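You operate a simulated robot arm through the tools that you are given. There is no shell and no other tool.

You run a simulated two-armed robot. Do the job below in one go: nothing can be reset, and whatever is moved stays where it is left.

TASK
Take the yellow filter and leave it on the bench top by the pump. Then open the right steel cabinet door, take the purple scoop and leave it on the top steel cabinet shelf and shut the door again. Then press the green reset button three times. Keep to this order.

Only the result counts: the job must be done as asked and must still hold three seconds after the hand-in. Knocking over, shifting, dropping, spilling or breaking anything else fails it.

THE ROBOT
Two 7-joint arms with fingered hands on one trunk, on a base that moves. Base frame: it is fixed to the floor where the robot stands at the start and does not move with it; the origin is under the middle of the robot, x ahead of it, y to its left, z up. Lengths are in m, angles in degrees, forces in N, time in s.
The left shoulder is at the start at [0.031, 0.122, 1.038], the right one opposite. With the tool pointing down near the work surface each hand reaches from about 0.3 to 0.7 m from the robot's upright axis, wherever it stands, measured 20 degrees to its own side. Places, roughly: bench top by the pump [-0.8, 2.5, 0.9]; green reset button [1.4, 7, 1.1]; purple scoop (7x17x5 cm) [-0.8, 2.6, 0.9]; right steel cabinet door [0.3, 6.9, 0.5]; top steel cabinet shelf [0, 6.8, 0.5]; yellow filter (4x4x9 cm) [-1, 1.8, 0.9]. Payload 4 kg a hand.
Tool frame (each hand has its own): the origin (TCP) lies between the finger pads and is the grasp point; the fingertips stand 0.019 m ahead of it; z points along the fingers, y is the line along which they close. The gripper opens to 0.12 m; its body begins 0.053 m behind the TCP. The gripper is a hand of 3 fingers: y runs from the thumb to the fingers, the wrist lies at [0, 0, -0.219] in the tool frame, and closing takes about 1.5 s.
Orientation is told as [roll, pitch, yaw] about the base's x, y, z axes, in that order, counted from this pose: with the fingers straight down and closing along the base's y, the tool's x points along the base's -x, its y along +y and its z along -z.

THE INTERFACE
- The arms move only by the tool drive_tool. It takes "left_series", "right_series" or both (then of equal length, played together; a hand with none holds still); each is one flat list of numbers, 7 for each row, row after row: the shift along the tool's x, y, z in m, then the turn, a rotation vector about the tool's x, y, z in degrees, then the gripper command, from -1 (shut) to 1 (fully open), values between in proportion. In form: [tx, ty, tz, wx, wy, wz, gripper, tx, ty, tz, wx, wy, wz, gripper, ...]. A call has 1 to 20 rows; each row is the pose to reach, as a shift and turn from the pose commanded when the call began, along the tool's axes at that moment. Each row takes 0.2 s and may step no farther than 0.05 m and 8.6 degrees from the row before; otherwise, or with a gripper value out of range, the whole call is refused. A pose out of reach is approached as far as the arm can. The call stops where the force on the tool passes 40 N (or 10 N more than at its start, if that is more) or the arm is blocked; 0.2 s more then pass. The fingers move at their own pace (about 0.072 m/s each) and stop on an object; they squeeze with about 29 N. The grip force told is the motor's: it shows also when the fingers shut on nothing. Time passes only in rows, and 0.2 s behind the last, so rows that repeat a pose let the fingers close. The reply holds the time, the measured pose of the TCP, the force on the tool along the base axes, the opening and the grip force, in the units named above and with some noise, with the torque about the TCP (base axes, N m) and any sound that the robot's microphone picked up.
- Cameras (640 x 400 px; columns grow to the right, rows downward): "scene" is now at [0.0678, 0.0187, 1.618]; the picture's right is [0.01, -1.00, 0.00], its down [-0.63, -0.01, -0.78] and it looks along [0.78, 0.01, -0.63] (base axes); focal length 270 px, centre (320, 200). "left" rides on the left gripper at [-0.066, -0.004, -0.079] in its tool frame; the picture's right is [0.05, -1.00, 0.00], its down [0.76, 0.04, -0.64] and it looks along [0.64, 0.04, 0.77] (tool axes); focal length 251 px, centre (320, 200). "right" rides on the right gripper at [0.066, -0.004, -0.079] in its tool frame; the picture's right is [0.05, 1.00, 0.00], its down [-0.76, 0.04, -0.64] and it looks along [-0.64, 0.03, 0.77] (tool axes); focal length 251 px, centre (320, 200). There is no depth. A picture from a camera that has moved, and an enlarged one, comes with that camera's place and axes in the base frame and with its lens. The place of the scene camera against the robot may be out by one fixed shift of up to 0.025 m in any direction.
- capture(camera): a new picture of that camera. It takes no simulated time.
- move_column(by): moves the trunk up (or, below 0, down) by that many m; the arms and the scene camera ride with it, the base frame stays. It gives what a move gives, with no picture.
- base_move(legs): drives the robot by 1 to 6 legs, each [ahead, turn to the left] in m and degrees, along the robot's own axes; the way and the turn of a leg run together, so that a leg with both is an arc; at most 1.5 m and 180 degrees a leg. The arms and the cameras ride along, it lands a little off, and it stops where it bumps. It gives what a move gives.
- grasp_type(shape, hand): the hand has 3 fingers and takes this shape, open, in about a second: jaw (thumb against the fingers, like two jaws); tri (thumb and two fingers); tip (a fingertip pinch); poke (one finger out to press); point (the index stretched); flat (the hand flat); cup (the hand cupped); fist (a fist). The gripper value then closes the fingers along that shape, each until it touches; the sizes above hold for jaw. It gives what a move gives, with no picture.
- pan_tilt(pan, tilt): turns the head with the scene camera to pan (to the left, within 120 degrees either way) and tilt (down, from -29 to 69), counted from straight ahead of the robot. It gives what a move gives.
- close_up(camera, box): a new picture of the part [left, top, right, bottom] of that camera's present view, enlarged. It takes no simulated time.
- job_done(): hands the job in; it is judged then, once.

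Nothing tells you exact positions but the pictures and the camera data. Unless the task says otherwise, let go and move clear before handing in.

The tools are called after ">>>" by a JSON object that holds its "name" and its "arguments". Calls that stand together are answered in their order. drive_tool: Moves the arms, as the interface text tells. Its arguments: {"type":"object","properties":{"left_series":{"type":"array","items":{"type":"number"}},"right_series":{"type":"array","items":{"type":"number"}}},"required":[]} The other tools are called the same way: move_column (by) moves the trunk up or down; grasp_type (shape, hand) gives the hand a shape; base_move (legs) drives the base; pan_tilt (pan, tilt) turns the head that bears the scene camera; capture (camera) takes a picture; close_up (camera, box) takes an enlarged picture of a part of a camera's view; job_done () hands the job in.

At the start:

```text
time_s: 0.0
left_tcp_pos: [0.4609, 0.2428, 1.0744]
left_ee_rot: [0.0, 0.0, 0.4]
left_wrist_force: [0.3, -0.1, -1.1]
left_moment: [0.02, 0.01, -0.02]
left_grip_width: 0.1202
left_grip_force: 0.1
left_shape: jaw
right_tcp_pos: [0.3966, -0.2046, 1.1057]
right_ee_rot: [0.0, 0.0, 0.4]
right_wrist_force: [0.1, -0.4, -0.6]
right_moment: [-0.01, 0.03, -0.01]
right_grip_width: 0.1201
right_grip_force: 0.0
right_shape: jaw
trunk travel left (down, up): [-0.25, 0.29]
robot x, y, heading: [-0.0, -0.0009, 0.0]
head pan, tilt (commanded): [0.7, 39.2]
```

scene: 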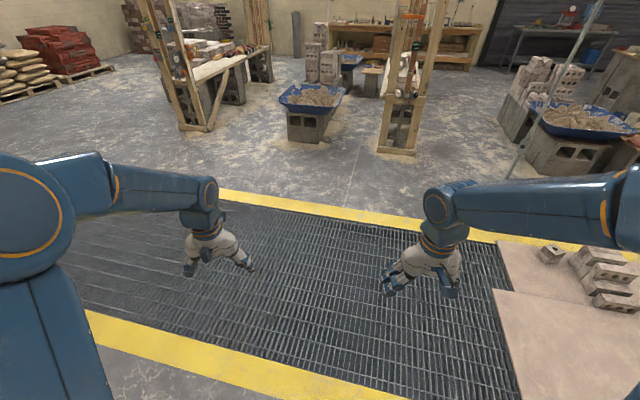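
right: 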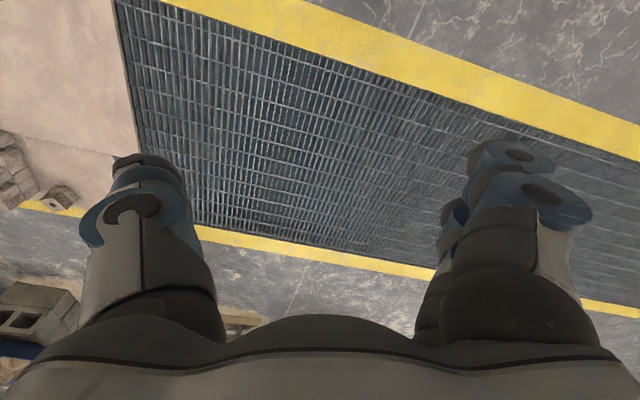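
left: 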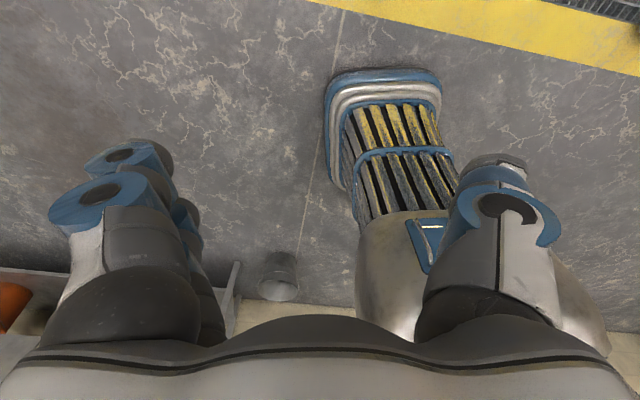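

I see a workshop floor ahead, with both arms out in front; the filter and the pump bench should be to the left and behind. I'll turn the head to look there first.

>>> {"name": "pan_tilt", "arguments": {"pan": 110, "tilt": 25}}

```text
time_s: 1.9
left_tcp_pos: [0.4611, 0.2435, 1.0751]
left_ee_rot: [0.0, 0.0, 0.4]
left_wrist_force: [-0.8, 0.2, -0.3]
left_moment: [-0.04, -0.01, -0.04]
left_grip_width: 0.1196
left_grip_force: 0.1
left_shape: jaw
right_tcp_pos: [0.3968, -0.205, 1.1065]
right_ee_rot: [0.0, 0.0, 0.3]
right_wrist_force: [0.5, -0.7, 0.2]
right_moment: [0.0, 0.02, 0.03]
right_grip_width: 0.1199
right_grip_force: 0.0
right_shape: jaw
trunk travel left (down, up): [-0.25, 0.29]
robot x, y, heading: [-0.0016, 0.0009, 0.1]
head pan, tilt (commanded): [110.0, 25.0]
```

The head is now turned toward the left rear, where the filter bench should be. I'll take a picture.

>>> {"name": "capture", "arguments": {"camera": "scene"}}

```text
taken
camera scene: at [-0.0492, 0.1043, 1.6402], right [0.94, 0.34, 0.0], down [0.14, -0.4, -0.91], along [-0.31, 0.85, -0.42], focal length 270 px, centre (320, 200)
```

scene: 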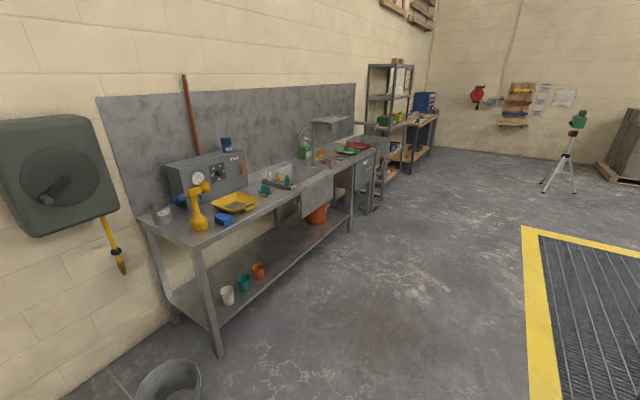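

The bench with a pump/console, sink and various items runs along the left wall. I'll zoom in on the bench top to find the filter, scoop and pump.

>>> {"name": "close_up", "arguments": {"camera": "scene", "box": [130, 120, 290, 240]}}

>>> {"name": "close_up", "arguments": {"camera": "scene", "box": [240, 100, 400, 220]}}

>>> {"name": "close_up", "arguments": {"camera": "scene", "box": [350, 40, 450, 220]}}

```text
3.33 times, centred on (210, 180) of scene
camera zoom: at [-0.0492, 0.1043, 1.6402], right [0.94, 0.34, 0.0], down [0.14, -0.4, -0.91], along [-0.31, 0.85, -0.42], focal length 900 px, centre (687, 267)
```

zoom: 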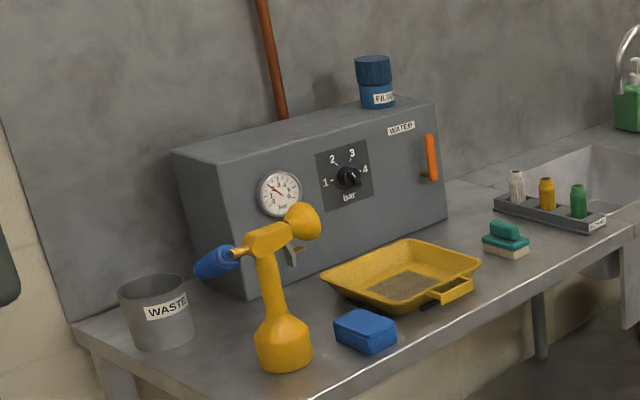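

```text
3.33 times, centred on (320, 160) of scene
camera zoom: at [-0.0492, 0.1043, 1.6402], right [0.94, 0.34, 0.0], down [0.14, -0.4, -0.91], along [-0.31, 0.85, -0.42], focal length 900 px, centre (320, 333)
```

zoom: 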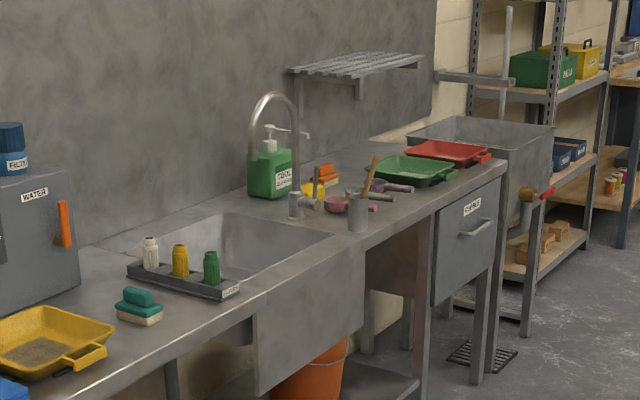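

```text
2.22 times, centred on (400, 130) of scene
camera zoom: at [-0.0492, 0.1043, 1.6402], right [0.94, 0.34, 0.0], down [0.14, -0.4, -0.91], along [-0.31, 0.85, -0.42], focal length 600 px, centre (142, 356)
```

zoom: 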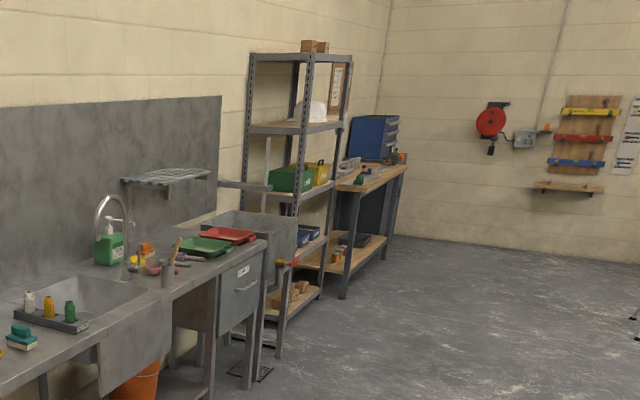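

The yellow filter looks to be the middle yellow bottle in the dark rack by the sink, the purple scoop lies past the faucet, and the pump may be the green dispenser. I'll drive to a standoff in front of the bench to look closer.

>>> {"name": "base_move", "arguments": {"legs": [[0, 98], [1.0, 0], [0.75, 0], [0, 70]]}}

>>> {"name": "pan_tilt", "arguments": {"pan": 0, "tilt": 40}}

>>> {"name": "capture", "arguments": {"camera": "scene"}}

```text
time_s: 4.5
left_tcp_pos: [0.1334, 0.5041, 1.0731]
left_ee_rot: [-0.2, 0.0, 48.1]
left_wrist_force: [-0.3, 0.9, -0.3]
left_moment: [-0.03, -0.06, 0.0]
left_grip_width: 0.1203
left_grip_force: 0.1
left_shape: jaw
right_tcp_pos: [0.4227, 0.1538, 1.1073]
right_ee_rot: [-0.1, 0.1, 48.0]
right_wrist_force: [0.0, 1.6, 0.2]
right_moment: [-0.04, -0.04, 0.05]
right_grip_width: 0.1201
right_grip_force: 0.0
right_shape: jaw
trunk travel left (down, up): [-0.25, 0.29]
robot x, y, heading: [0.0401, -0.0395, 48.4]
head pan, tilt (commanded): [110.0, 25.0]
stopped in leg 1: the robot was blocked; the commanded pose is now the measured one
```

```text
time_s: 6.4
left_tcp_pos: [0.1358, 0.5002, 1.0744]
left_ee_rot: [0.0, 0.1, 48.1]
left_wrist_force: [-0.5, 0.6, 0.5]
left_moment: [0.02, -0.03, -0.02]
left_grip_width: 0.12
left_grip_force: 0.0
left_shape: jaw
right_tcp_pos: [0.4252, 0.1514, 1.1064]
right_ee_rot: [0.0, 0.1, 48.0]
right_wrist_force: [0.4, 0.1, 0.1]
right_moment: [-0.01, 0.01, 0.01]
right_grip_width: 0.1202
right_grip_force: 0.1
right_shape: jaw
trunk travel left (down, up): [-0.25, 0.29]
robot x, y, heading: [0.0383, -0.0359, 48.6]
head pan, tilt (commanded): [0.0, 40.0]
```

```text
taken
camera scene: at [0.0848, 0.0259, 1.6168], right [0.75, -0.66, 0.0], down [-0.42, -0.48, -0.77], along [0.51, 0.57, -0.64], focal length 270 px, centre (320, 200)
```

scene: 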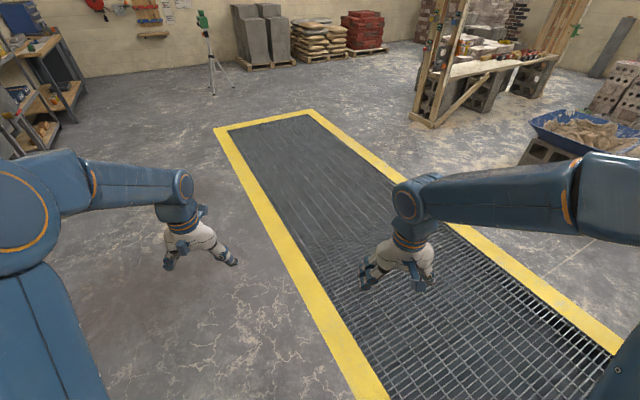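

The turn was blocked partway by something near the robot, probably behind or beside it. I'll look around on both sides.

>>> {"name": "pan_tilt", "arguments": {"pan": 120, "tilt": 55}}

>>> {"name": "capture", "arguments": {"camera": "scene"}}

>>> {"name": "pan_tilt", "arguments": {"pan": -120, "tilt": 45}}

>>> {"name": "capture", "arguments": {"camera": "scene"}}

```text
time_s: 8.4
left_tcp_pos: [0.1352, 0.5013, 1.0746]
left_ee_rot: [0.1, 0.0, 48.2]
left_wrist_force: [0.1, -0.3, 0.0]
left_moment: [-0.02, -0.03, -0.04]
left_grip_width: 0.12
left_grip_force: 0.1
left_shape: jaw
right_tcp_pos: [0.425, 0.1504, 1.1075]
right_ee_rot: [0.1, 0.1, 48.0]
right_wrist_force: [0.3, 0.4, 0.0]
right_moment: [-0.02, 0.0, -0.01]
right_grip_width: 0.1202
right_grip_force: 0.0
right_shape: jaw
trunk travel left (down, up): [-0.25, 0.29]
robot x, y, heading: [0.0369, -0.0383, 48.2]
head pan, tilt (commanded): [120.0, 55.0]
```

```text
taken
camera scene: at [-0.042, -0.0237, 1.5962], right [0.2, 0.98, 0.0], down [0.8, -0.16, -0.57], along [-0.56, 0.11, -0.82], focal length 270 px, centre (320, 200)
```

scene: 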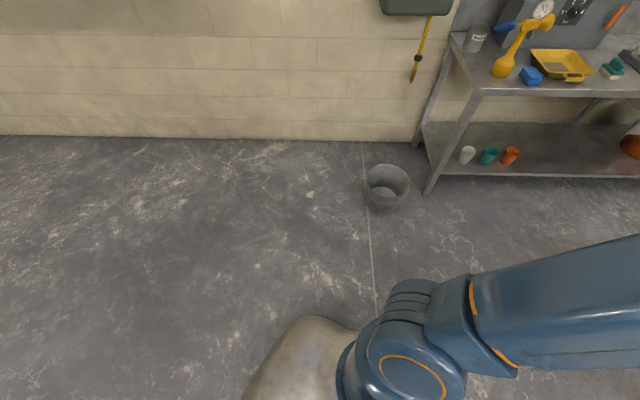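

```text
time_s: 11.8
left_tcp_pos: [0.1371, 0.5009, 1.0756]
left_ee_rot: [0.1, 0.0, 48.1]
left_wrist_force: [0.8, 0.6, 0.9]
left_moment: [-0.04, 0.01, 0.01]
left_grip_width: 0.1198
left_grip_force: 0.1
left_shape: jaw
right_tcp_pos: [0.4244, 0.152, 1.1062]
right_ee_rot: [0.0, 0.0, 48.0]
right_wrist_force: [0.3, 0.3, -0.7]
right_moment: [0.0, 0.04, 0.01]
right_grip_width: 0.12
right_grip_force: 0.0
right_shape: jaw
trunk travel left (down, up): [-0.25, 0.29]
robot x, y, heading: [0.0398, -0.0415, 48.7]
head pan, tilt (commanded): [-120.0, 45.0]
```

```text
taken
camera scene: at [0.0547, -0.1151, 1.6096], right [-0.95, -0.32, 0.0], down [-0.23, 0.67, -0.71], along [0.23, -0.67, -0.71], focal length 270 px, centre (320, 200)
```

scene: 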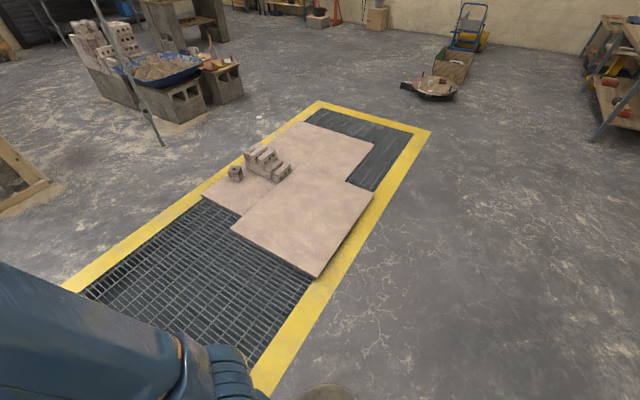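

Nothing obvious yet; I'll look steeply down on both sides of the base.

>>> {"name": "pan_tilt", "arguments": {"pan": -120, "tilt": 69}}

>>> {"name": "capture", "arguments": {"camera": "scene"}}

>>> {"name": "pan_tilt", "arguments": {"pan": -70, "tilt": 69}}

>>> {"name": "capture", "arguments": {"camera": "scene"}}

>>> {"name": "pan_tilt", "arguments": {"pan": 0, "tilt": 69}}

>>> {"name": "capture", "arguments": {"camera": "scene"}}

>>> {"name": "pan_tilt", "arguments": {"pan": 75, "tilt": 69}}

>>> {"name": "capture", "arguments": {"camera": "scene"}}

>>> {"name": "pan_tilt", "arguments": {"pan": 120, "tilt": 69}}

>>> {"name": "capture", "arguments": {"camera": "scene"}}

>>> {"name": "capture", "arguments": {"camera": "left"}}

>>> {"name": "capture", "arguments": {"camera": "right"}}

```text
time_s: 12.6
left_tcp_pos: [0.1373, 0.5005, 1.0758]
left_ee_rot: [0.0, 0.0, 48.1]
left_wrist_force: [-0.4, 0.4, -0.5]
left_moment: [-0.04, -0.02, -0.01]
left_grip_width: 0.1199
left_grip_force: 0.0
left_shape: jaw
right_tcp_pos: [0.4251, 0.1526, 1.1059]
right_ee_rot: [0.0, 0.2, 48.0]
right_wrist_force: [0.4, 0.0, 0.3]
right_moment: [-0.01, 0.02, -0.01]
right_grip_width: 0.12
right_grip_force: 0.0
right_shape: jaw
trunk travel left (down, up): [-0.25, 0.29]
robot x, y, heading: [0.0383, -0.0436, 48.7]
head pan, tilt (commanded): [-120.0, 68.8]
```

```text
taken
camera scene: at [0.0466, -0.0911, 1.5808], right [-0.95, -0.32, 0.0], down [-0.3, 0.88, -0.36], along [0.12, -0.34, -0.93], focal length 270 px, centre (320, 200)
```

scene: 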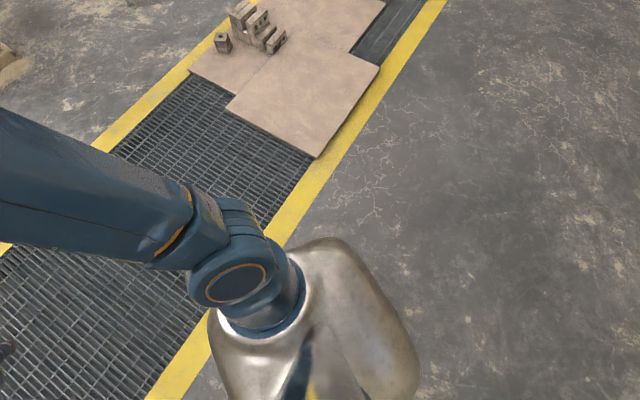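

```text
time_s: 13.8
left_tcp_pos: [0.1361, 0.5012, 1.0747]
left_ee_rot: [0.0, 0.0, 48.1]
left_wrist_force: [-0.6, -0.3, 0.0]
left_moment: [0.02, 0.01, 0.02]
left_grip_width: 0.1198
left_grip_force: 0.1
left_shape: jaw
right_tcp_pos: [0.4237, 0.1521, 1.1055]
right_ee_rot: [0.0, 0.1, 48.1]
right_wrist_force: [0.2, 0.1, 1.1]
right_moment: [0.02, 0.01, -0.02]
right_grip_width: 0.12
right_grip_force: 0.1
right_shape: jaw
trunk travel left (down, up): [-0.25, 0.29]
robot x, y, heading: [0.0411, -0.0412, 48.5]
head pan, tilt (commanded): [-70.0, 68.8]
```

```text
taken
camera scene: at [0.0807, -0.0585, 1.5807], right [-0.37, -0.93, 0.0], down [-0.87, 0.34, -0.36], along [0.34, -0.13, -0.93], focal length 270 px, centre (320, 200)
```

scene: 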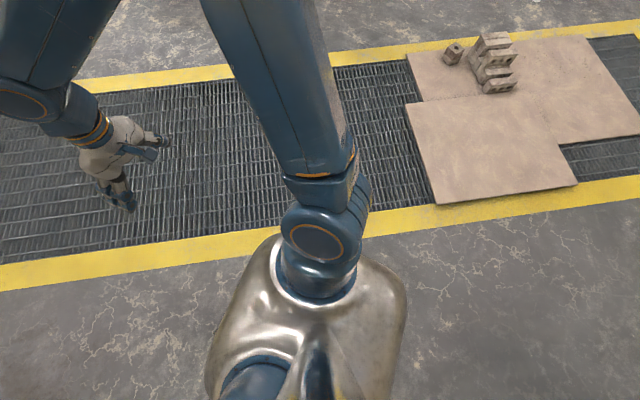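

```text
time_s: 15.2
left_tcp_pos: [0.1364, 0.5012, 1.0739]
left_ee_rot: [-0.1, 0.0, 48.2]
left_wrist_force: [0.1, 0.1, -0.2]
left_moment: [-0.02, 0.03, -0.03]
left_grip_width: 0.1196
left_grip_force: 0.0
left_shape: jaw
right_tcp_pos: [0.4237, 0.1517, 1.1061]
right_ee_rot: [0.1, 0.1, 48.0]
right_wrist_force: [-0.3, -0.3, 0.1]
right_moment: [0.02, -0.01, 0.03]
right_grip_width: 0.1201
right_grip_force: 0.1
right_shape: jaw
trunk travel left (down, up): [-0.25, 0.29]
robot x, y, heading: [0.0376, -0.0399, 48.6]
head pan, tilt (commanded): [0.0, 68.8]
```

```text
taken
camera scene: at [0.0657, 0.0039, 1.5807], right [0.75, -0.66, 0.0], down [-0.62, -0.7, -0.36], along [0.24, 0.27, -0.93], focal length 270 px, centre (320, 200)
```

scene: 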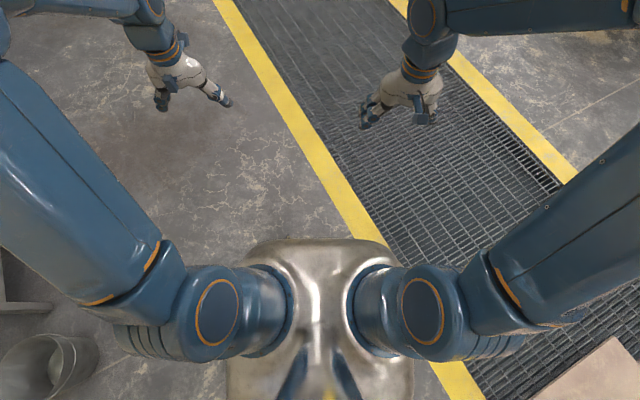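

```text
time_s: 16.7
left_tcp_pos: [0.1357, 0.5006, 1.0752]
left_ee_rot: [0.0, 0.0, 48.1]
left_wrist_force: [-0.2, 1.2, 0.7]
left_moment: [0.02, -0.01, 0.01]
left_grip_width: 0.1203
left_grip_force: 0.0
left_shape: jaw
right_tcp_pos: [0.4249, 0.1518, 1.1064]
right_ee_rot: [0.0, 0.1, 48.1]
right_wrist_force: [-0.2, -1.0, 0.2]
right_moment: [-0.01, 0.02, 0.0]
right_grip_width: 0.1202
right_grip_force: 0.1
right_shape: jaw
trunk travel left (down, up): [-0.25, 0.29]
robot x, y, heading: [0.0394, -0.0408, 48.5]
head pan, tilt (commanded): [75.0, 68.8]
```

```text
taken
camera scene: at [-0.0022, 0.0086, 1.5807], right [0.83, 0.55, 0.0], down [0.52, -0.78, -0.36], along [-0.2, 0.3, -0.93], focal length 270 px, centre (320, 200)
```

scene: 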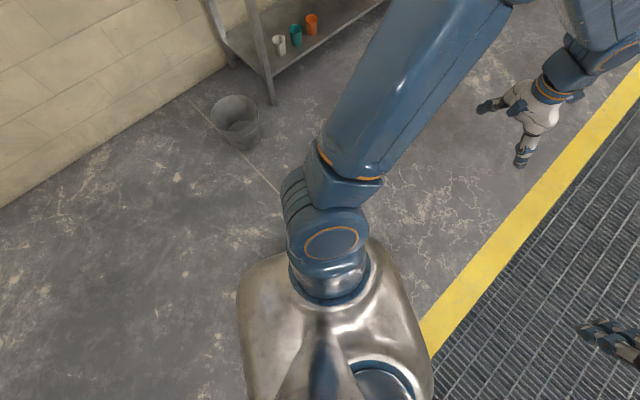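

```text
time_s: 17.8
left_tcp_pos: [0.136, 0.5013, 1.075]
left_ee_rot: [0.0, 0.0, 48.1]
left_wrist_force: [0.6, 0.5, 0.0]
left_moment: [-0.01, -0.03, -0.02]
left_grip_width: 0.1199
left_grip_force: 0.1
left_shape: jaw
right_tcp_pos: [0.4245, 0.1519, 1.1058]
right_ee_rot: [-0.1, 0.0, 48.1]
right_wrist_force: [0.9, -0.2, 0.2]
right_moment: [0.03, -0.01, -0.01]
right_grip_width: 0.1203
right_grip_force: 0.1
right_shape: jaw
trunk travel left (down, up): [-0.25, 0.29]
robot x, y, heading: [0.0402, -0.0372, 48.4]
head pan, tilt (commanded): [120.0, 68.8]
```

```text
taken
camera scene: at [-0.0261, -0.0269, 1.5807], right [0.2, 0.98, 0.0], down [0.91, -0.18, -0.36], along [-0.36, 0.07, -0.93], focal length 270 px, centre (320, 200)
```

scene: 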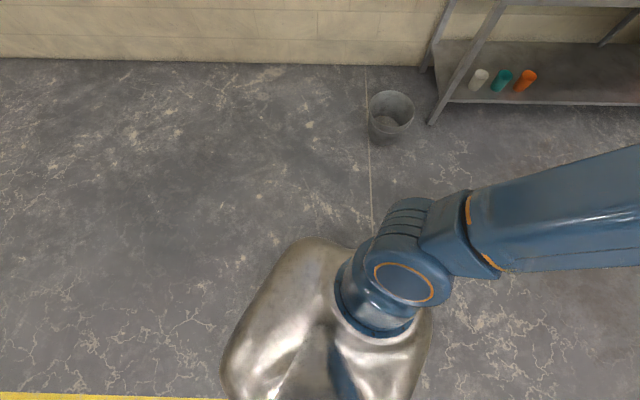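

```text
taken
camera left: at [0.1827, 0.5472, 1.1545], right [0.71, -0.71, 0.0], down [-0.54, -0.54, 0.64], along [-0.45, -0.45, -0.77], focal length 251 px, centre (320, 200)
```

left: 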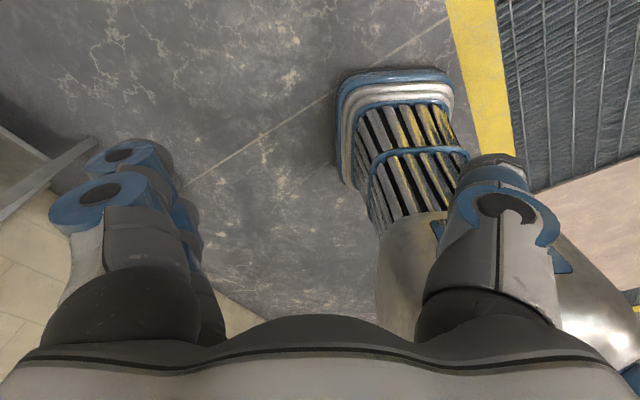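

```text
taken
camera right: at [0.383, 0.1004, 1.1849], right [-0.78, 0.63, 0.0], down [0.48, 0.6, 0.64], along [0.4, 0.5, -0.77], focal length 251 px, centre (320, 200)
```

right: 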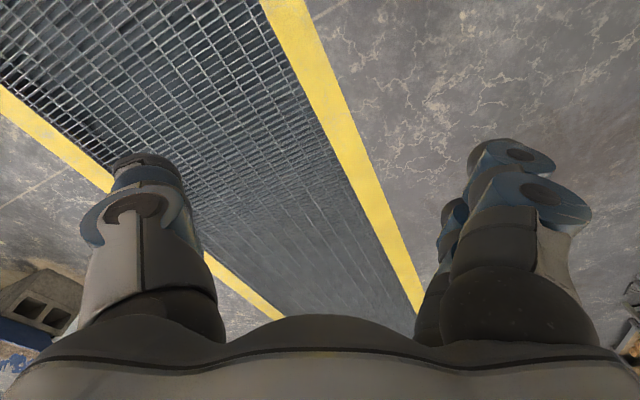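

I can't see anything touching the base, but the rear is hidden. I'll roll ahead a little over the clear floor to get free of whatever is behind, then look again.

>>> {"name": "base_move", "arguments": {"legs": [[0.25, 0]]}}

>>> {"name": "capture", "arguments": {"camera": "scene"}}

>>> {"name": "pan_tilt", "arguments": {"pan": -120, "tilt": 60}}

>>> {"name": "capture", "arguments": {"camera": "scene"}}

```text
time_s: 19.6
left_tcp_pos: [0.3012, 0.6887, 1.0743]
left_ee_rot: [0.0, 0.0, 48.0]
left_wrist_force: [0.3, 0.3, -0.4]
left_moment: [-0.01, 0.04, -0.05]
left_grip_width: 0.1201
left_grip_force: 0.1
left_shape: jaw
right_tcp_pos: [0.5908, 0.3399, 1.1054]
right_ee_rot: [0.0, 0.2, 48.0]
right_wrist_force: [-0.3, -0.1, -1.4]
right_moment: [0.03, 0.02, -0.02]
right_grip_width: 0.1201
right_grip_force: 0.0
right_shape: jaw
trunk travel left (down, up): [-0.25, 0.29]
robot x, y, heading: [0.206, 0.1464, 48.7]
head pan, tilt (commanded): [120.0, 68.8]
```

```text
taken
camera scene: at [0.1394, 0.1608, 1.5808], right [0.2, 0.98, 0.0], down [0.91, -0.18, -0.36], along [-0.36, 0.07, -0.93], focal length 270 px, centre (320, 200)
```

scene: 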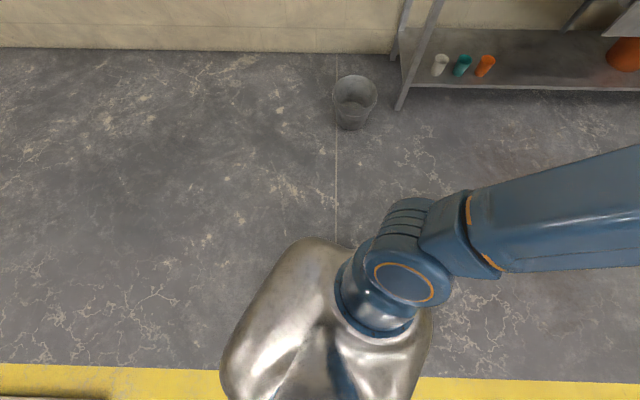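

```text
time_s: 23.0
left_tcp_pos: [0.2994, 0.6869, 1.0751]
left_ee_rot: [-0.1, -0.1, 48.0]
left_wrist_force: [0.7, 0.4, 0.2]
left_moment: [0.0, 0.0, 0.02]
left_grip_width: 0.12
left_grip_force: 0.0
left_shape: jaw
right_tcp_pos: [0.589, 0.3377, 1.1063]
right_ee_rot: [0.0, 0.1, 48.1]
right_wrist_force: [-1.1, 0.8, 0.1]
right_moment: [-0.01, 0.01, -0.02]
right_grip_width: 0.1202
right_grip_force: 0.1
right_shape: jaw
trunk travel left (down, up): [-0.25, 0.29]
robot x, y, heading: [0.2018, 0.1459, 48.7]
head pan, tilt (commanded): [-120.0, 60.0]
```

```text
taken
camera scene: at [0.2143, 0.0852, 1.5901], right [-0.95, -0.32, 0.0], down [-0.28, 0.82, -0.5], along [0.16, -0.47, -0.87], focal length 270 px, centre (320, 200)
```

scene: 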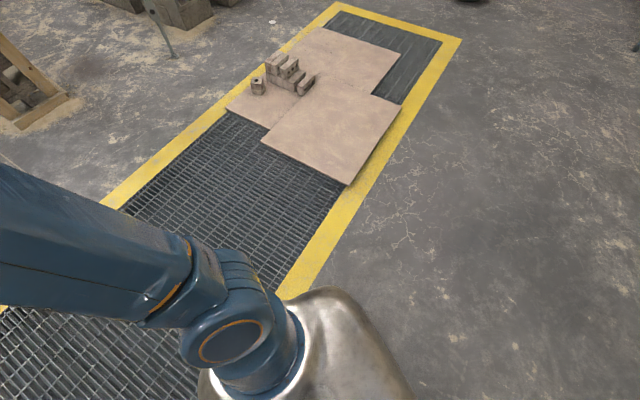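

The floor behind is clear too, so the stop may have come from the fast turn itself. I'll try turning in smaller steps.

>>> {"name": "base_move", "arguments": {"legs": [[0, 25], [0, 25]]}}

```text
time_s: 25.8
left_tcp_pos: [-0.1087, 0.5971, 1.0741]
left_ee_rot: [-0.2, -0.1, 93.1]
left_wrist_force: [-1.0, -0.1, -0.7]
left_moment: [-0.03, -0.04, 0.0]
left_grip_width: 0.1199
left_grip_force: 0.1
left_shape: jaw
right_tcp_pos: [0.3408, 0.555, 1.1058]
right_ee_rot: [-0.1, 0.1, 93.1]
right_wrist_force: [-0.9, -0.5, 0.0]
right_moment: [-0.02, -0.09, 0.01]
right_grip_width: 0.1203
right_grip_force: 0.1
right_shape: jaw
trunk travel left (down, up): [-0.25, 0.29]
robot x, y, heading: [0.2584, 0.1496, 94.3]
head pan, tilt (commanded): [-120.0, 60.0]
stopped in leg 2: the robot was blocked; the commanded pose is now the measured one
```

The turn made 45° and then stopped again with a sideways drift of about 5 cm, so long in-place turns seem to trip the stop. I'll keep turns short per call and drive toward the bench.

>>> {"name": "base_move", "arguments": {"legs": [[0, 15]]}}

>>> {"name": "base_move", "arguments": {"legs": [[0.8, 0]]}}

>>> {"name": "pan_tilt", "arguments": {"pan": 45, "tilt": 35}}

>>> {"name": "capture", "arguments": {"camera": "scene"}}

```text
time_s: 27.1
left_tcp_pos: [-0.2112, 0.4835, 1.0755]
left_ee_rot: [-0.2, -0.1, 108.2]
left_wrist_force: [-0.1, -0.5, 0.5]
left_moment: [0.0, -0.03, 0.01]
left_grip_width: 0.1201
left_grip_force: 0.1
left_shape: jaw
right_tcp_pos: [0.2349, 0.5595, 1.1069]
right_ee_rot: [0.0, 0.1, 108.2]
right_wrist_force: [-0.4, 0.2, -0.3]
right_moment: [-0.01, 0.0, 0.01]
right_grip_width: 0.1201
right_grip_force: 0.1
right_shape: jaw
trunk travel left (down, up): [-0.25, 0.29]
robot x, y, heading: [0.2819, 0.1558, 109.5]
head pan, tilt (commanded): [-120.0, 60.0]
```

```text
time_s: 31.4
left_tcp_pos: [-0.4775, 1.2239, 1.0753]
left_ee_rot: [-0.1, -0.1, 108.3]
left_wrist_force: [-0.2, 0.3, -0.9]
left_moment: [-0.01, 0.01, -0.01]
left_grip_width: 0.1199
left_grip_force: 0.0
left_shape: jaw
right_tcp_pos: [-0.0319, 1.3016, 1.106]
right_ee_rot: [0.0, 0.1, 108.3]
right_wrist_force: [-0.1, -0.2, -0.1]
right_moment: [-0.01, 0.03, -0.03]
right_grip_width: 0.1202
right_grip_force: 0.0
right_shape: jaw
trunk travel left (down, up): [-0.25, 0.29]
robot x, y, heading: [0.0102, 0.8926, 109.8]
head pan, tilt (commanded): [-120.0, 60.0]
```

```text
time_s: 33.9
left_tcp_pos: [-0.4758, 1.2228, 1.0764]
left_ee_rot: [-0.1, -0.1, 108.3]
left_wrist_force: [-0.1, -0.3, -0.2]
left_moment: [0.02, 0.03, 0.0]
left_grip_width: 0.1201
left_grip_force: 0.0
left_shape: jaw
right_tcp_pos: [-0.0313, 1.3001, 1.1068]
right_ee_rot: [-0.2, 0.1, 108.3]
right_wrist_force: [-0.2, 0.0, 0.1]
right_moment: [0.01, -0.02, 0.01]
right_grip_width: 0.1198
right_grip_force: 0.2
right_shape: jaw
trunk travel left (down, up): [-0.25, 0.29]
robot x, y, heading: [0.0112, 0.8928, 109.5]
head pan, tilt (commanded): [45.0, 35.0]
```

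```text
taken
camera scene: at [-0.0587, 0.9283, 1.6244], right [0.43, 0.9, 0.0], down [0.52, -0.24, -0.82], along [-0.74, 0.35, -0.57], focal length 270 px, centre (320, 200)
```

scene: 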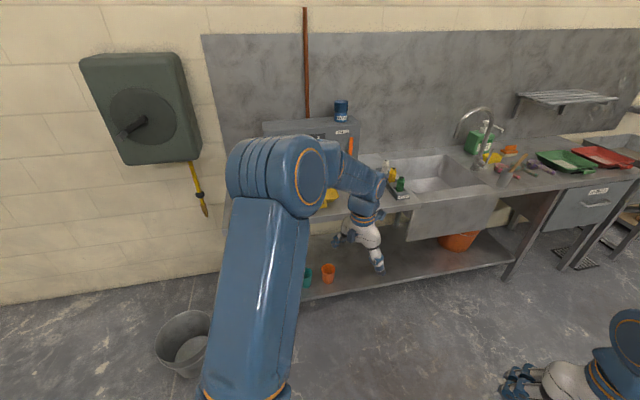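

I'm approaching the bench at about x=0, y=0.9. I'll roll on along it, then turn toward it in short steps.

>>> {"name": "base_move", "arguments": {"legs": [[0.85, 0]]}}

>>> {"name": "base_move", "arguments": {"legs": [[0, 30]]}}

>>> {"name": "base_move", "arguments": {"legs": [[0, 30]]}}

>>> {"name": "pan_tilt", "arguments": {"pan": 0, "tilt": 35}}

>>> {"name": "capture", "arguments": {"camera": "scene"}}

```text
time_s: 38.4
left_tcp_pos: [-0.7438, 2.0312, 1.0756]
left_ee_rot: [-0.2, -0.2, 106.9]
left_wrist_force: [0.1, -0.1, 0.2]
left_moment: [0.04, -0.01, 0.0]
left_grip_width: 0.1199
left_grip_force: 0.1
left_shape: jaw
right_tcp_pos: [-0.2955, 2.0979, 1.1066]
right_ee_rot: [-0.2, 0.1, 106.9]
right_wrist_force: [0.9, -0.1, -1.4]
right_moment: [0.05, 0.01, 0.0]
right_grip_width: 0.12
right_grip_force: 0.1
right_shape: jaw
trunk travel left (down, up): [-0.25, 0.29]
robot x, y, heading: [-0.2631, 1.6881, 108.1]
head pan, tilt (commanded): [45.0, 35.0]
```

```text
time_s: 40.2
left_tcp_pos: [-0.8519, 1.7507, 1.0751]
left_ee_rot: [-0.1, -0.1, 136.3]
left_wrist_force: [0.2, -0.4, -0.9]
left_moment: [-0.01, -0.01, 0.0]
left_grip_width: 0.12
left_grip_force: 0.0
left_shape: jaw
right_tcp_pos: [-0.4941, 2.0289, 1.1074]
right_ee_rot: [0.0, 0.1, 136.4]
right_wrist_force: [-0.1, 0.3, 0.0]
right_moment: [0.0, -0.01, 0.01]
right_grip_width: 0.12
right_grip_force: 0.1
right_shape: jaw
trunk travel left (down, up): [-0.25, 0.29]
robot x, y, heading: [-0.241, 1.7209, 137.7]
head pan, tilt (commanded): [45.0, 35.0]
```

```text
time_s: 42.1
left_tcp_pos: [-0.7839, 1.4348, 1.0748]
left_ee_rot: [0.0, -0.1, 166.9]
left_wrist_force: [-0.2, -0.2, 0.2]
left_moment: [-0.01, -0.03, 0.01]
left_grip_width: 0.1201
left_grip_force: 0.0
left_shape: jaw
right_tcp_pos: [-0.6181, 1.8551, 1.106]
right_ee_rot: [-0.1, 0.2, 167.0]
right_wrist_force: [-0.7, -0.2, -0.3]
right_moment: [-0.01, -0.04, -0.02]
right_grip_width: 0.1201
right_grip_force: 0.0
right_shape: jaw
trunk travel left (down, up): [-0.25, 0.29]
robot x, y, heading: [-0.2347, 1.7542, 167.9]
head pan, tilt (commanded): [45.0, 35.0]
```

```text
time_s: 43.2
left_tcp_pos: [-0.7822, 1.4332, 1.0741]
left_ee_rot: [-0.2, -0.2, 167.0]
left_wrist_force: [-0.1, -1.8, 0.0]
left_moment: [-0.01, -0.03, 0.01]
left_grip_width: 0.1198
left_grip_force: 0.0
left_shape: jaw
right_tcp_pos: [-0.6164, 1.8543, 1.1057]
right_ee_rot: [-0.2, 0.0, 166.9]
right_wrist_force: [0.2, 0.2, -0.9]
right_moment: [0.04, -0.03, 0.0]
right_grip_width: 0.1201
right_grip_force: 0.0
right_shape: jaw
trunk travel left (down, up): [-0.25, 0.29]
robot x, y, heading: [-0.2308, 1.7546, 167.6]
head pan, tilt (commanded): [0.0, 35.0]
```

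```text
taken
camera scene: at [-0.2969, 1.7832, 1.6243], right [0.21, 0.98, 0.0], down [0.56, -0.12, -0.82], along [-0.8, 0.17, -0.57], focal length 270 px, centre (320, 200)
```

scene: 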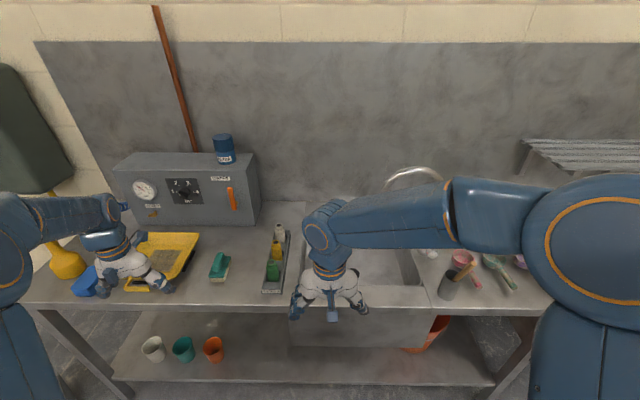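

Now I face the bench squarely; the filter rack is just left of centre, with the yellow one in the middle. I'll zoom in on the rack and on the scoop area.

>>> {"name": "close_up", "arguments": {"camera": "scene", "box": [200, 200, 320, 300]}}

>>> {"name": "close_up", "arguments": {"camera": "scene", "box": [400, 200, 560, 320]}}

>>> {"name": "close_up", "arguments": {"camera": "scene", "box": [100, 110, 280, 240]}}

```text
4.00 times, centred on (260, 250) of scene
camera zoom: at [-0.2969, 1.7832, 1.6243], right [0.21, 0.98, 0.0], down [0.56, -0.12, -0.82], along [-0.8, 0.17, -0.57], focal length 1080 px, centre (560, 0)
```

zoom: 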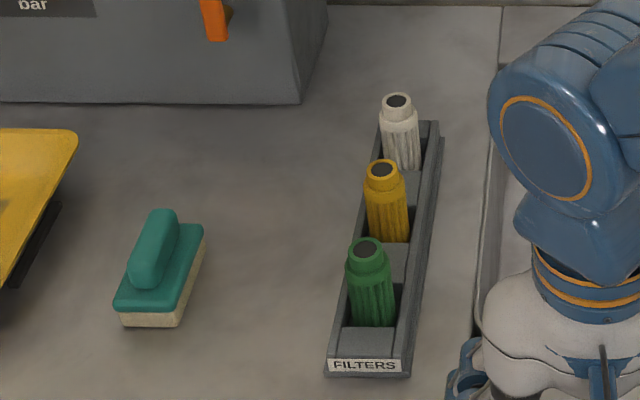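

```text
3.33 times, centred on (480, 260) of scene
camera zoom: at [-0.2969, 1.7832, 1.6243], right [0.21, 0.98, 0.0], down [0.56, -0.12, -0.82], along [-0.8, 0.17, -0.57], focal length 900 px, centre (-213, 0)
```

zoom: 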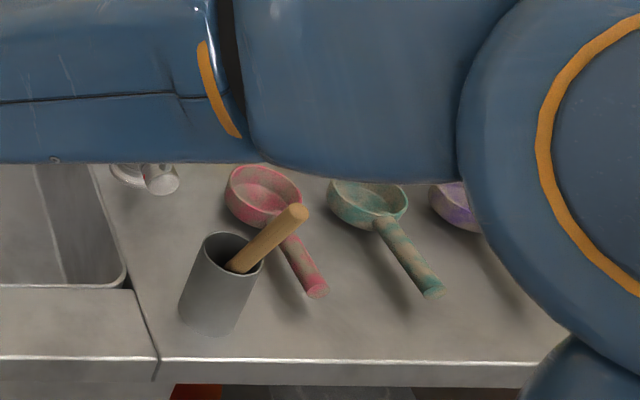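

```text
3.08 times, centred on (190, 175) of scene
camera zoom: at [-0.2969, 1.7832, 1.6243], right [0.21, 0.98, 0.0], down [0.56, -0.12, -0.82], along [-0.8, 0.17, -0.57], focal length 831 px, centre (720, 277)
```

zoom: 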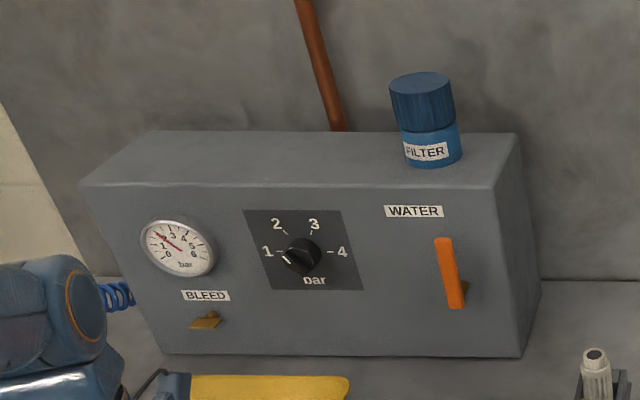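

The rack holds white, yellow and green filters in a line pointing away from me; the yellow one is at about (-1.01, 1.78). The pump is most likely the soap dispenser right of the sink near the scoops. I'll roll ahead about 0.17 m so the left hand can reach it.

>>> {"name": "base_move", "arguments": {"legs": [[0.17, 0]]}}

>>> {"name": "capture", "arguments": {"camera": "scene"}}

>>> {"name": "capture", "arguments": {"camera": "left"}}

>>> {"name": "capture", "arguments": {"camera": "right"}}

```text
time_s: 44.7
left_tcp_pos: [-0.9494, 1.472, 1.0736]
left_ee_rot: [-0.1, 0.1, 166.9]
left_wrist_force: [0.0, 0.5, -0.9]
left_moment: [-0.01, -0.03, -0.03]
left_grip_width: 0.1197
left_grip_force: 0.0
left_shape: jaw
right_tcp_pos: [-0.784, 1.8925, 1.1055]
right_ee_rot: [-0.1, 0.2, 166.9]
right_wrist_force: [-0.7, -0.1, -0.5]
right_moment: [-0.03, -0.04, -0.07]
right_grip_width: 0.1199
right_grip_force: 0.0
right_shape: jaw
trunk travel left (down, up): [-0.25, 0.29]
robot x, y, heading: [-0.3975, 1.7891, 167.4]
head pan, tilt (commanded): [0.0, 35.0]
```

```text
taken
camera scene: at [-0.4643, 1.8214, 1.6242], right [0.21, 0.98, 0.0], down [0.56, -0.12, -0.82], along [-0.8, 0.17, -0.58], focal length 270 px, centre (320, 200)
```

scene: 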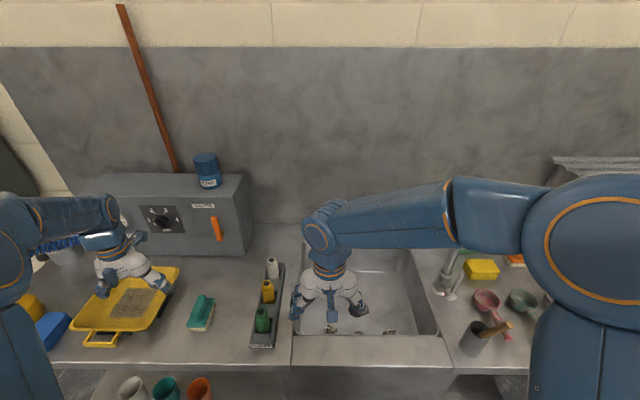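

```text
taken
camera left: at [-1.0138, 1.4895, 1.1535], right [0.28, 0.96, 0.0], down [0.73, -0.22, 0.64], along [0.62, -0.18, -0.77], focal length 251 px, centre (320, 200)
```

left: 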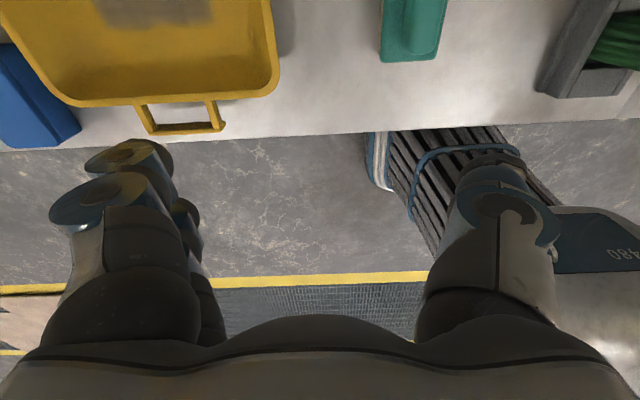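

```text
taken
camera right: at [-0.7185, 1.881, 1.1843], right [-0.17, -0.98, 0.0], down [-0.76, 0.13, 0.64], along [-0.63, 0.11, -0.77], focal length 251 px, centre (320, 200)
```

right: 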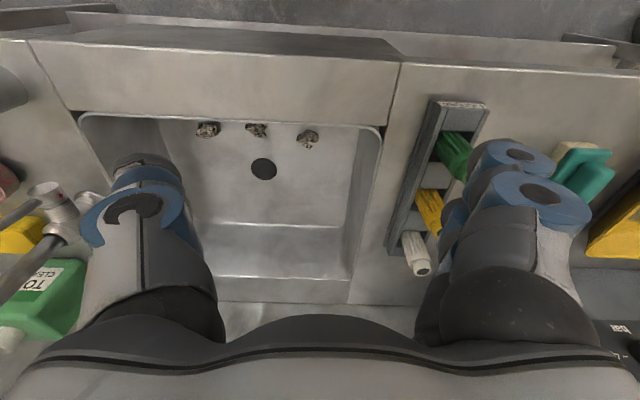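

The rack is within reach of the left hand; both cameras put the yellow filter near (-0.99, 1.775). I'll bring the left hand over it at the present height and check with its own camera.

>>> {"name": "drive_tool", "arguments": {"left_series": [-0.0154, -0.041, 0, 0, 0, 0, 1, -0.0309, -0.082, 0, 0, 0, 0, 1, -0.0463, -0.123, 0, 0, 0, 0, 1, -0.0617, -0.164, 0, 0, 0, 0, 1, -0.0771, -0.205, 0, 0, 0, 0, 1, -0.0926, -0.246, 0, 0, 0, 0, 1, -0.108, -0.287, 0, 0, 0, 0, 1, -0.108, -0.287, 0, 0, 0, 0, 1]}}

>>> {"name": "capture", "arguments": {"camera": "left"}}

>>> {"name": "close_up", "arguments": {"camera": "scene", "box": [200, 200, 400, 350]}}

>>> {"name": "capture", "arguments": {"camera": "right"}}

```text
time_s: 46.5
left_tcp_pos: [-0.986, 1.7767, 1.0763]
left_ee_rot: [-0.3, -0.2, 166.9]
left_wrist_force: [-0.4, -0.8, -0.2]
left_moment: [-0.02, 0.0, -0.01]
left_grip_width: 0.1201
left_grip_force: 0.1
left_shape: jaw
right_tcp_pos: [-0.783, 1.8911, 1.107]
right_ee_rot: [-0.1, 0.1, 166.9]
right_wrist_force: [-0.4, -0.2, 0.0]
right_moment: [0.02, 0.03, -0.02]
right_grip_width: 0.1199
right_grip_force: 0.1
right_shape: jaw
trunk travel left (down, up): [-0.25, 0.29]
robot x, y, heading: [-0.3956, 1.7888, 167.5]
head pan, tilt (commanded): [0.0, 35.0]
```

```text
taken
camera left: at [-1.0501, 1.794, 1.155], right [0.28, 0.96, 0.0], down [0.74, -0.22, 0.64], along [0.62, -0.18, -0.77], focal length 251 px, centre (320, 200)
```

left: 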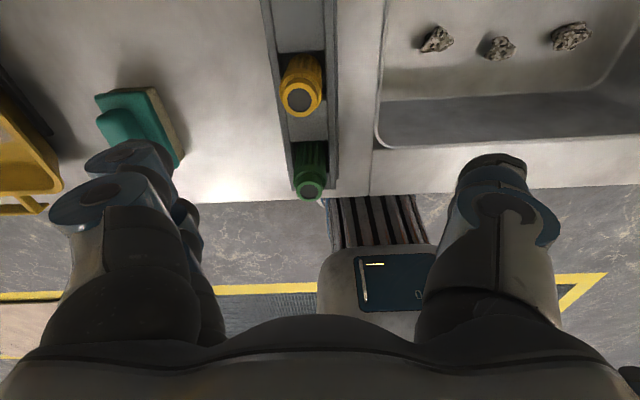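

```text
2.67 times, centred on (300, 275) of scene
camera zoom: at [-0.4616, 1.8198, 1.6244], right [0.21, 0.98, 0.0], down [0.56, -0.12, -0.82], along [-0.8, 0.18, -0.57], focal length 720 px, centre (373, 0)
```

zoom: 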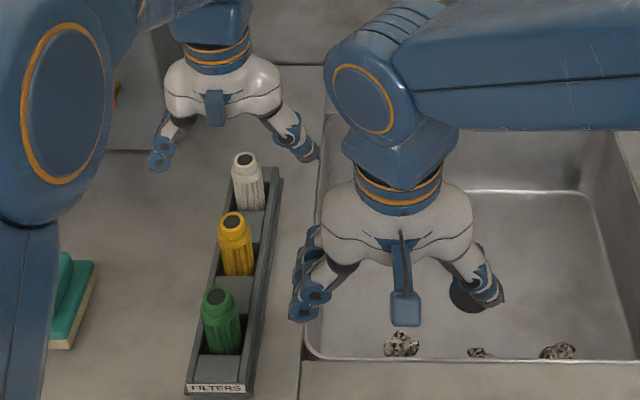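

```text
taken
camera right: at [-0.7164, 1.8797, 1.185], right [-0.17, -0.98, 0.0], down [-0.75, 0.13, 0.64], along [-0.63, 0.11, -0.77], focal length 251 px, centre (320, 200)
```

right: 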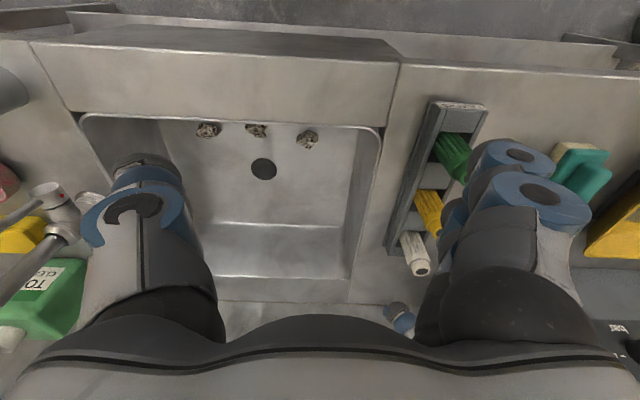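

The left hand hovers above the rack; the yellow filter top is about 1.6 cm to the hand's left side. I'll correct, lower 4 cm and look again to triangulate its height.

>>> {"name": "drive_tool", "arguments": {"left_series": [0, 0.016, 0.02, 0, 0, 0, 1, 0, 0.016, 0.045, 0, 0, 0, 1, 0, 0.016, 0.045, 0, 0, 0, 1]}}

>>> {"name": "capture", "arguments": {"camera": "left"}}

>>> {"name": "close_up", "arguments": {"camera": "left", "box": [220, 20, 420, 220]}}

```text
time_s: 47.3
left_tcp_pos: [-0.9891, 1.7608, 1.0316]
left_ee_rot: [-0.2, -0.1, 166.9]
left_wrist_force: [-0.2, -0.4, -0.5]
left_moment: [0.0, 0.02, -0.01]
left_grip_width: 0.12
left_grip_force: 0.1
left_shape: jaw
right_tcp_pos: [-0.7817, 1.8926, 1.1054]
right_ee_rot: [-0.2, 0.1, 166.9]
right_wrist_force: [0.4, 0.3, -0.2]
right_moment: [0.01, -0.03, -0.02]
right_grip_width: 0.1201
right_grip_force: 0.0
right_shape: jaw
trunk travel left (down, up): [-0.25, 0.29]
robot x, y, heading: [-0.3955, 1.7909, 167.7]
head pan, tilt (commanded): [0.0, 35.0]
```

```text
taken
camera left: at [-1.0535, 1.778, 1.1099], right [0.28, 0.96, 0.0], down [0.74, -0.22, 0.64], along [0.62, -0.18, -0.77], focal length 251 px, centre (320, 200)
```

left: 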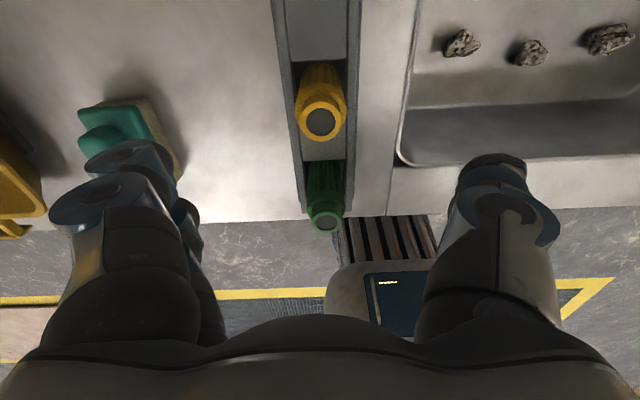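

```text
2.00 times, centred on (320, 120) of left
camera zoom: at [-1.0535, 1.778, 1.1099], right [0.28, 0.96, 0.0], down [0.74, -0.22, 0.64], along [0.62, -0.18, -0.77], focal length 503 px, centre (320, 360)
```

zoom: 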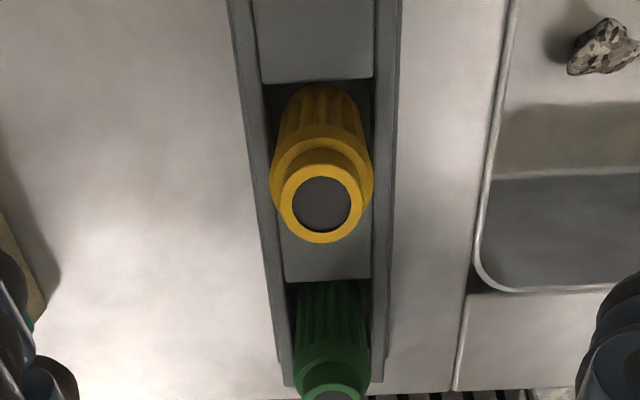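

Triangulating the two views puts the filter top at z≈0.965 and about 5 mm ahead of the hand. I'll lower so the fingers straddle its body just above the rack, then check before closing.

>>> {"name": "drive_tool", "arguments": {"left_series": [-0.0055, 0, 0.03, 0, 0, 0, 1, -0.0055, 0, 0.06, 0, 0, 0, 1, -0.0055, 0, 0.08, 0, 0, 0, 1, -0.0055, 0, 0.096, 0, 0, 0, 1, -0.0055, 0, 0.096, 0, 0, 0, 1]}}

>>> {"name": "capture", "arguments": {"camera": "left"}}

>>> {"name": "close_up", "arguments": {"camera": "scene", "box": [200, 200, 400, 350]}}

```text
time_s: 48.5
left_tcp_pos: [-0.997, 1.7603, 0.9345]
left_ee_rot: [-0.1, -0.1, 167.0]
left_wrist_force: [-0.7, 0.1, -0.1]
left_moment: [0.0, -0.03, 0.0]
left_grip_width: 0.12
left_grip_force: 0.0
left_shape: jaw
right_tcp_pos: [-0.7816, 1.8926, 1.1071]
right_ee_rot: [0.0, 0.2, 166.9]
right_wrist_force: [-0.3, 0.4, 0.3]
right_moment: [0.03, 0.01, -0.03]
right_grip_width: 0.1198
right_grip_force: 0.1
right_shape: jaw
trunk travel left (down, up): [-0.25, 0.29]
robot x, y, heading: [-0.3965, 1.7929, 167.6]
head pan, tilt (commanded): [0.0, 35.0]
```

```text
taken
camera left: at [-1.0603, 1.7794, 1.0139], right [0.28, 0.96, 0.0], down [0.74, -0.22, 0.64], along [0.62, -0.18, -0.77], focal length 251 px, centre (320, 200)
```

left: 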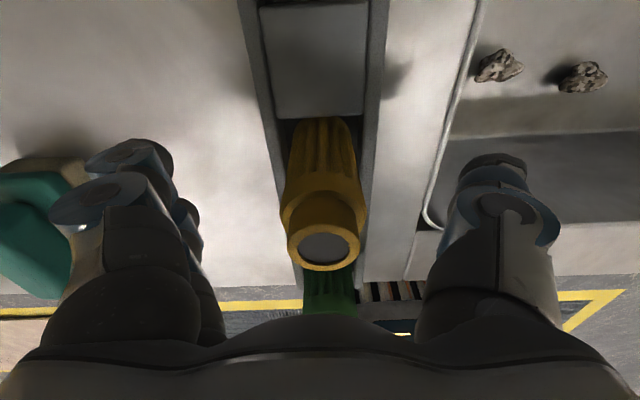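

```text
2.67 times, centred on (300, 275) of scene
camera zoom: at [-0.4617, 1.8209, 1.6244], right [0.21, 0.98, 0.0], down [0.56, -0.12, -0.82], along [-0.8, 0.18, -0.57], focal length 720 px, centre (373, 0)
```

zoom: 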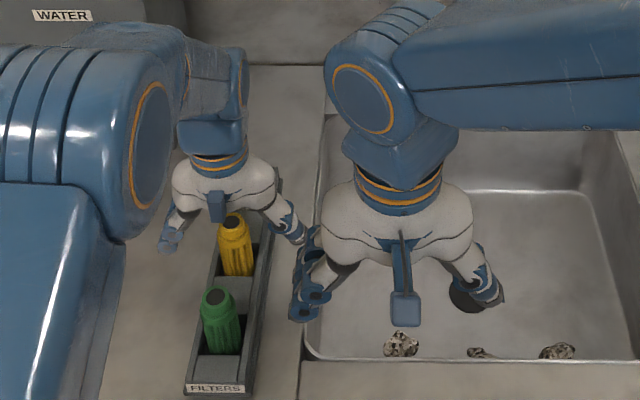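

The filter's body sits centred between the fingers, clear of the rack sides. I'll nudge 5 mm ahead and close the left hand.

>>> {"name": "drive_tool", "arguments": {"left_series": [-0.005, 0, 0, 0, 0, 0, 1, -0.005, 0, 0, 0, 0, 0, -1, -0.005, 0, 0, 0, 0, 0, -1, -0.005, 0, 0, 0, 0, 0, -1, -0.005, 0, 0, 0, 0, 0, -1, -0.005, 0, 0, 0, 0, 0, -1, -0.005, 0, 0, 0, 0, 0, -1, -0.005, 0, 0, 0, 0, 0, -1, -0.005, 0, 0, 0, 0, 0, -1, -0.005, 0, 0, 0, 0, 0, -1]}}

>>> {"name": "capture", "arguments": {"camera": "left"}}

>>> {"name": "close_up", "arguments": {"camera": "scene", "box": [200, 200, 400, 350]}}

```text
time_s: 50.7
left_tcp_pos: [-1.001, 1.7625, 0.9339]
left_ee_rot: [-0.1, -0.2, 166.9]
left_wrist_force: [0.1, -0.2, -0.6]
left_moment: [0.0, 0.0, 0.05]
left_grip_width: 0.0148
left_grip_force: 29.1
left_shape: jaw
right_tcp_pos: [-0.7825, 1.8921, 1.1064]
right_ee_rot: [-0.1, 0.1, 166.9]
right_wrist_force: [0.4, 0.7, -0.1]
right_moment: [-0.01, -0.01, -0.02]
right_grip_width: 0.12
right_grip_force: 0.1
right_shape: jaw
trunk travel left (down, up): [-0.25, 0.29]
robot x, y, heading: [-0.3932, 1.7897, 167.7]
head pan, tilt (commanded): [0.0, 35.0]
```

```text
taken
camera left: at [-1.0652, 1.7806, 1.0142], right [0.28, 0.96, 0.0], down [0.74, -0.22, 0.64], along [0.62, -0.18, -0.77], focal length 251 px, centre (320, 200)
```

left: 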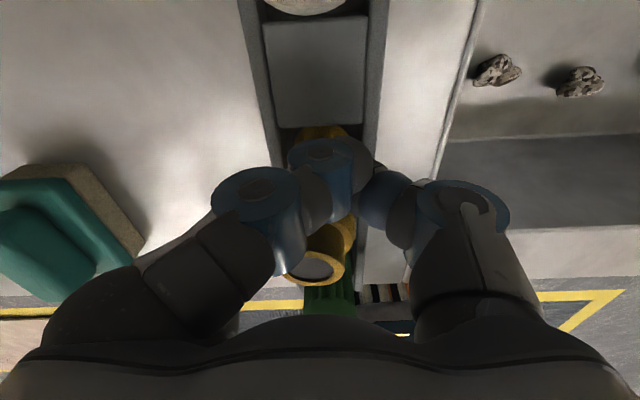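

```text
2.67 times, centred on (300, 275) of scene
camera zoom: at [-0.462, 1.8209, 1.6244], right [0.21, 0.98, 0.0], down [0.56, -0.12, -0.82], along [-0.8, 0.18, -0.57], focal length 720 px, centre (373, 0)
```

zoom: 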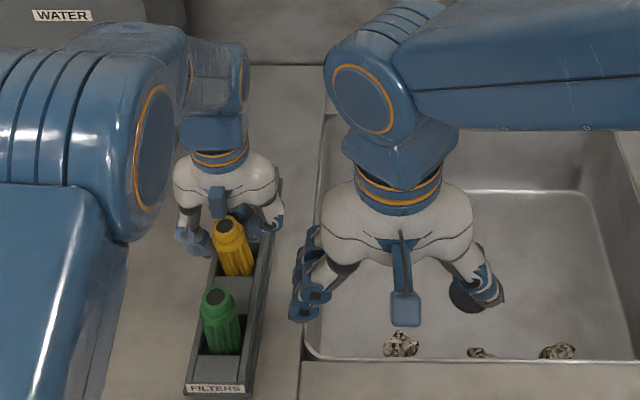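

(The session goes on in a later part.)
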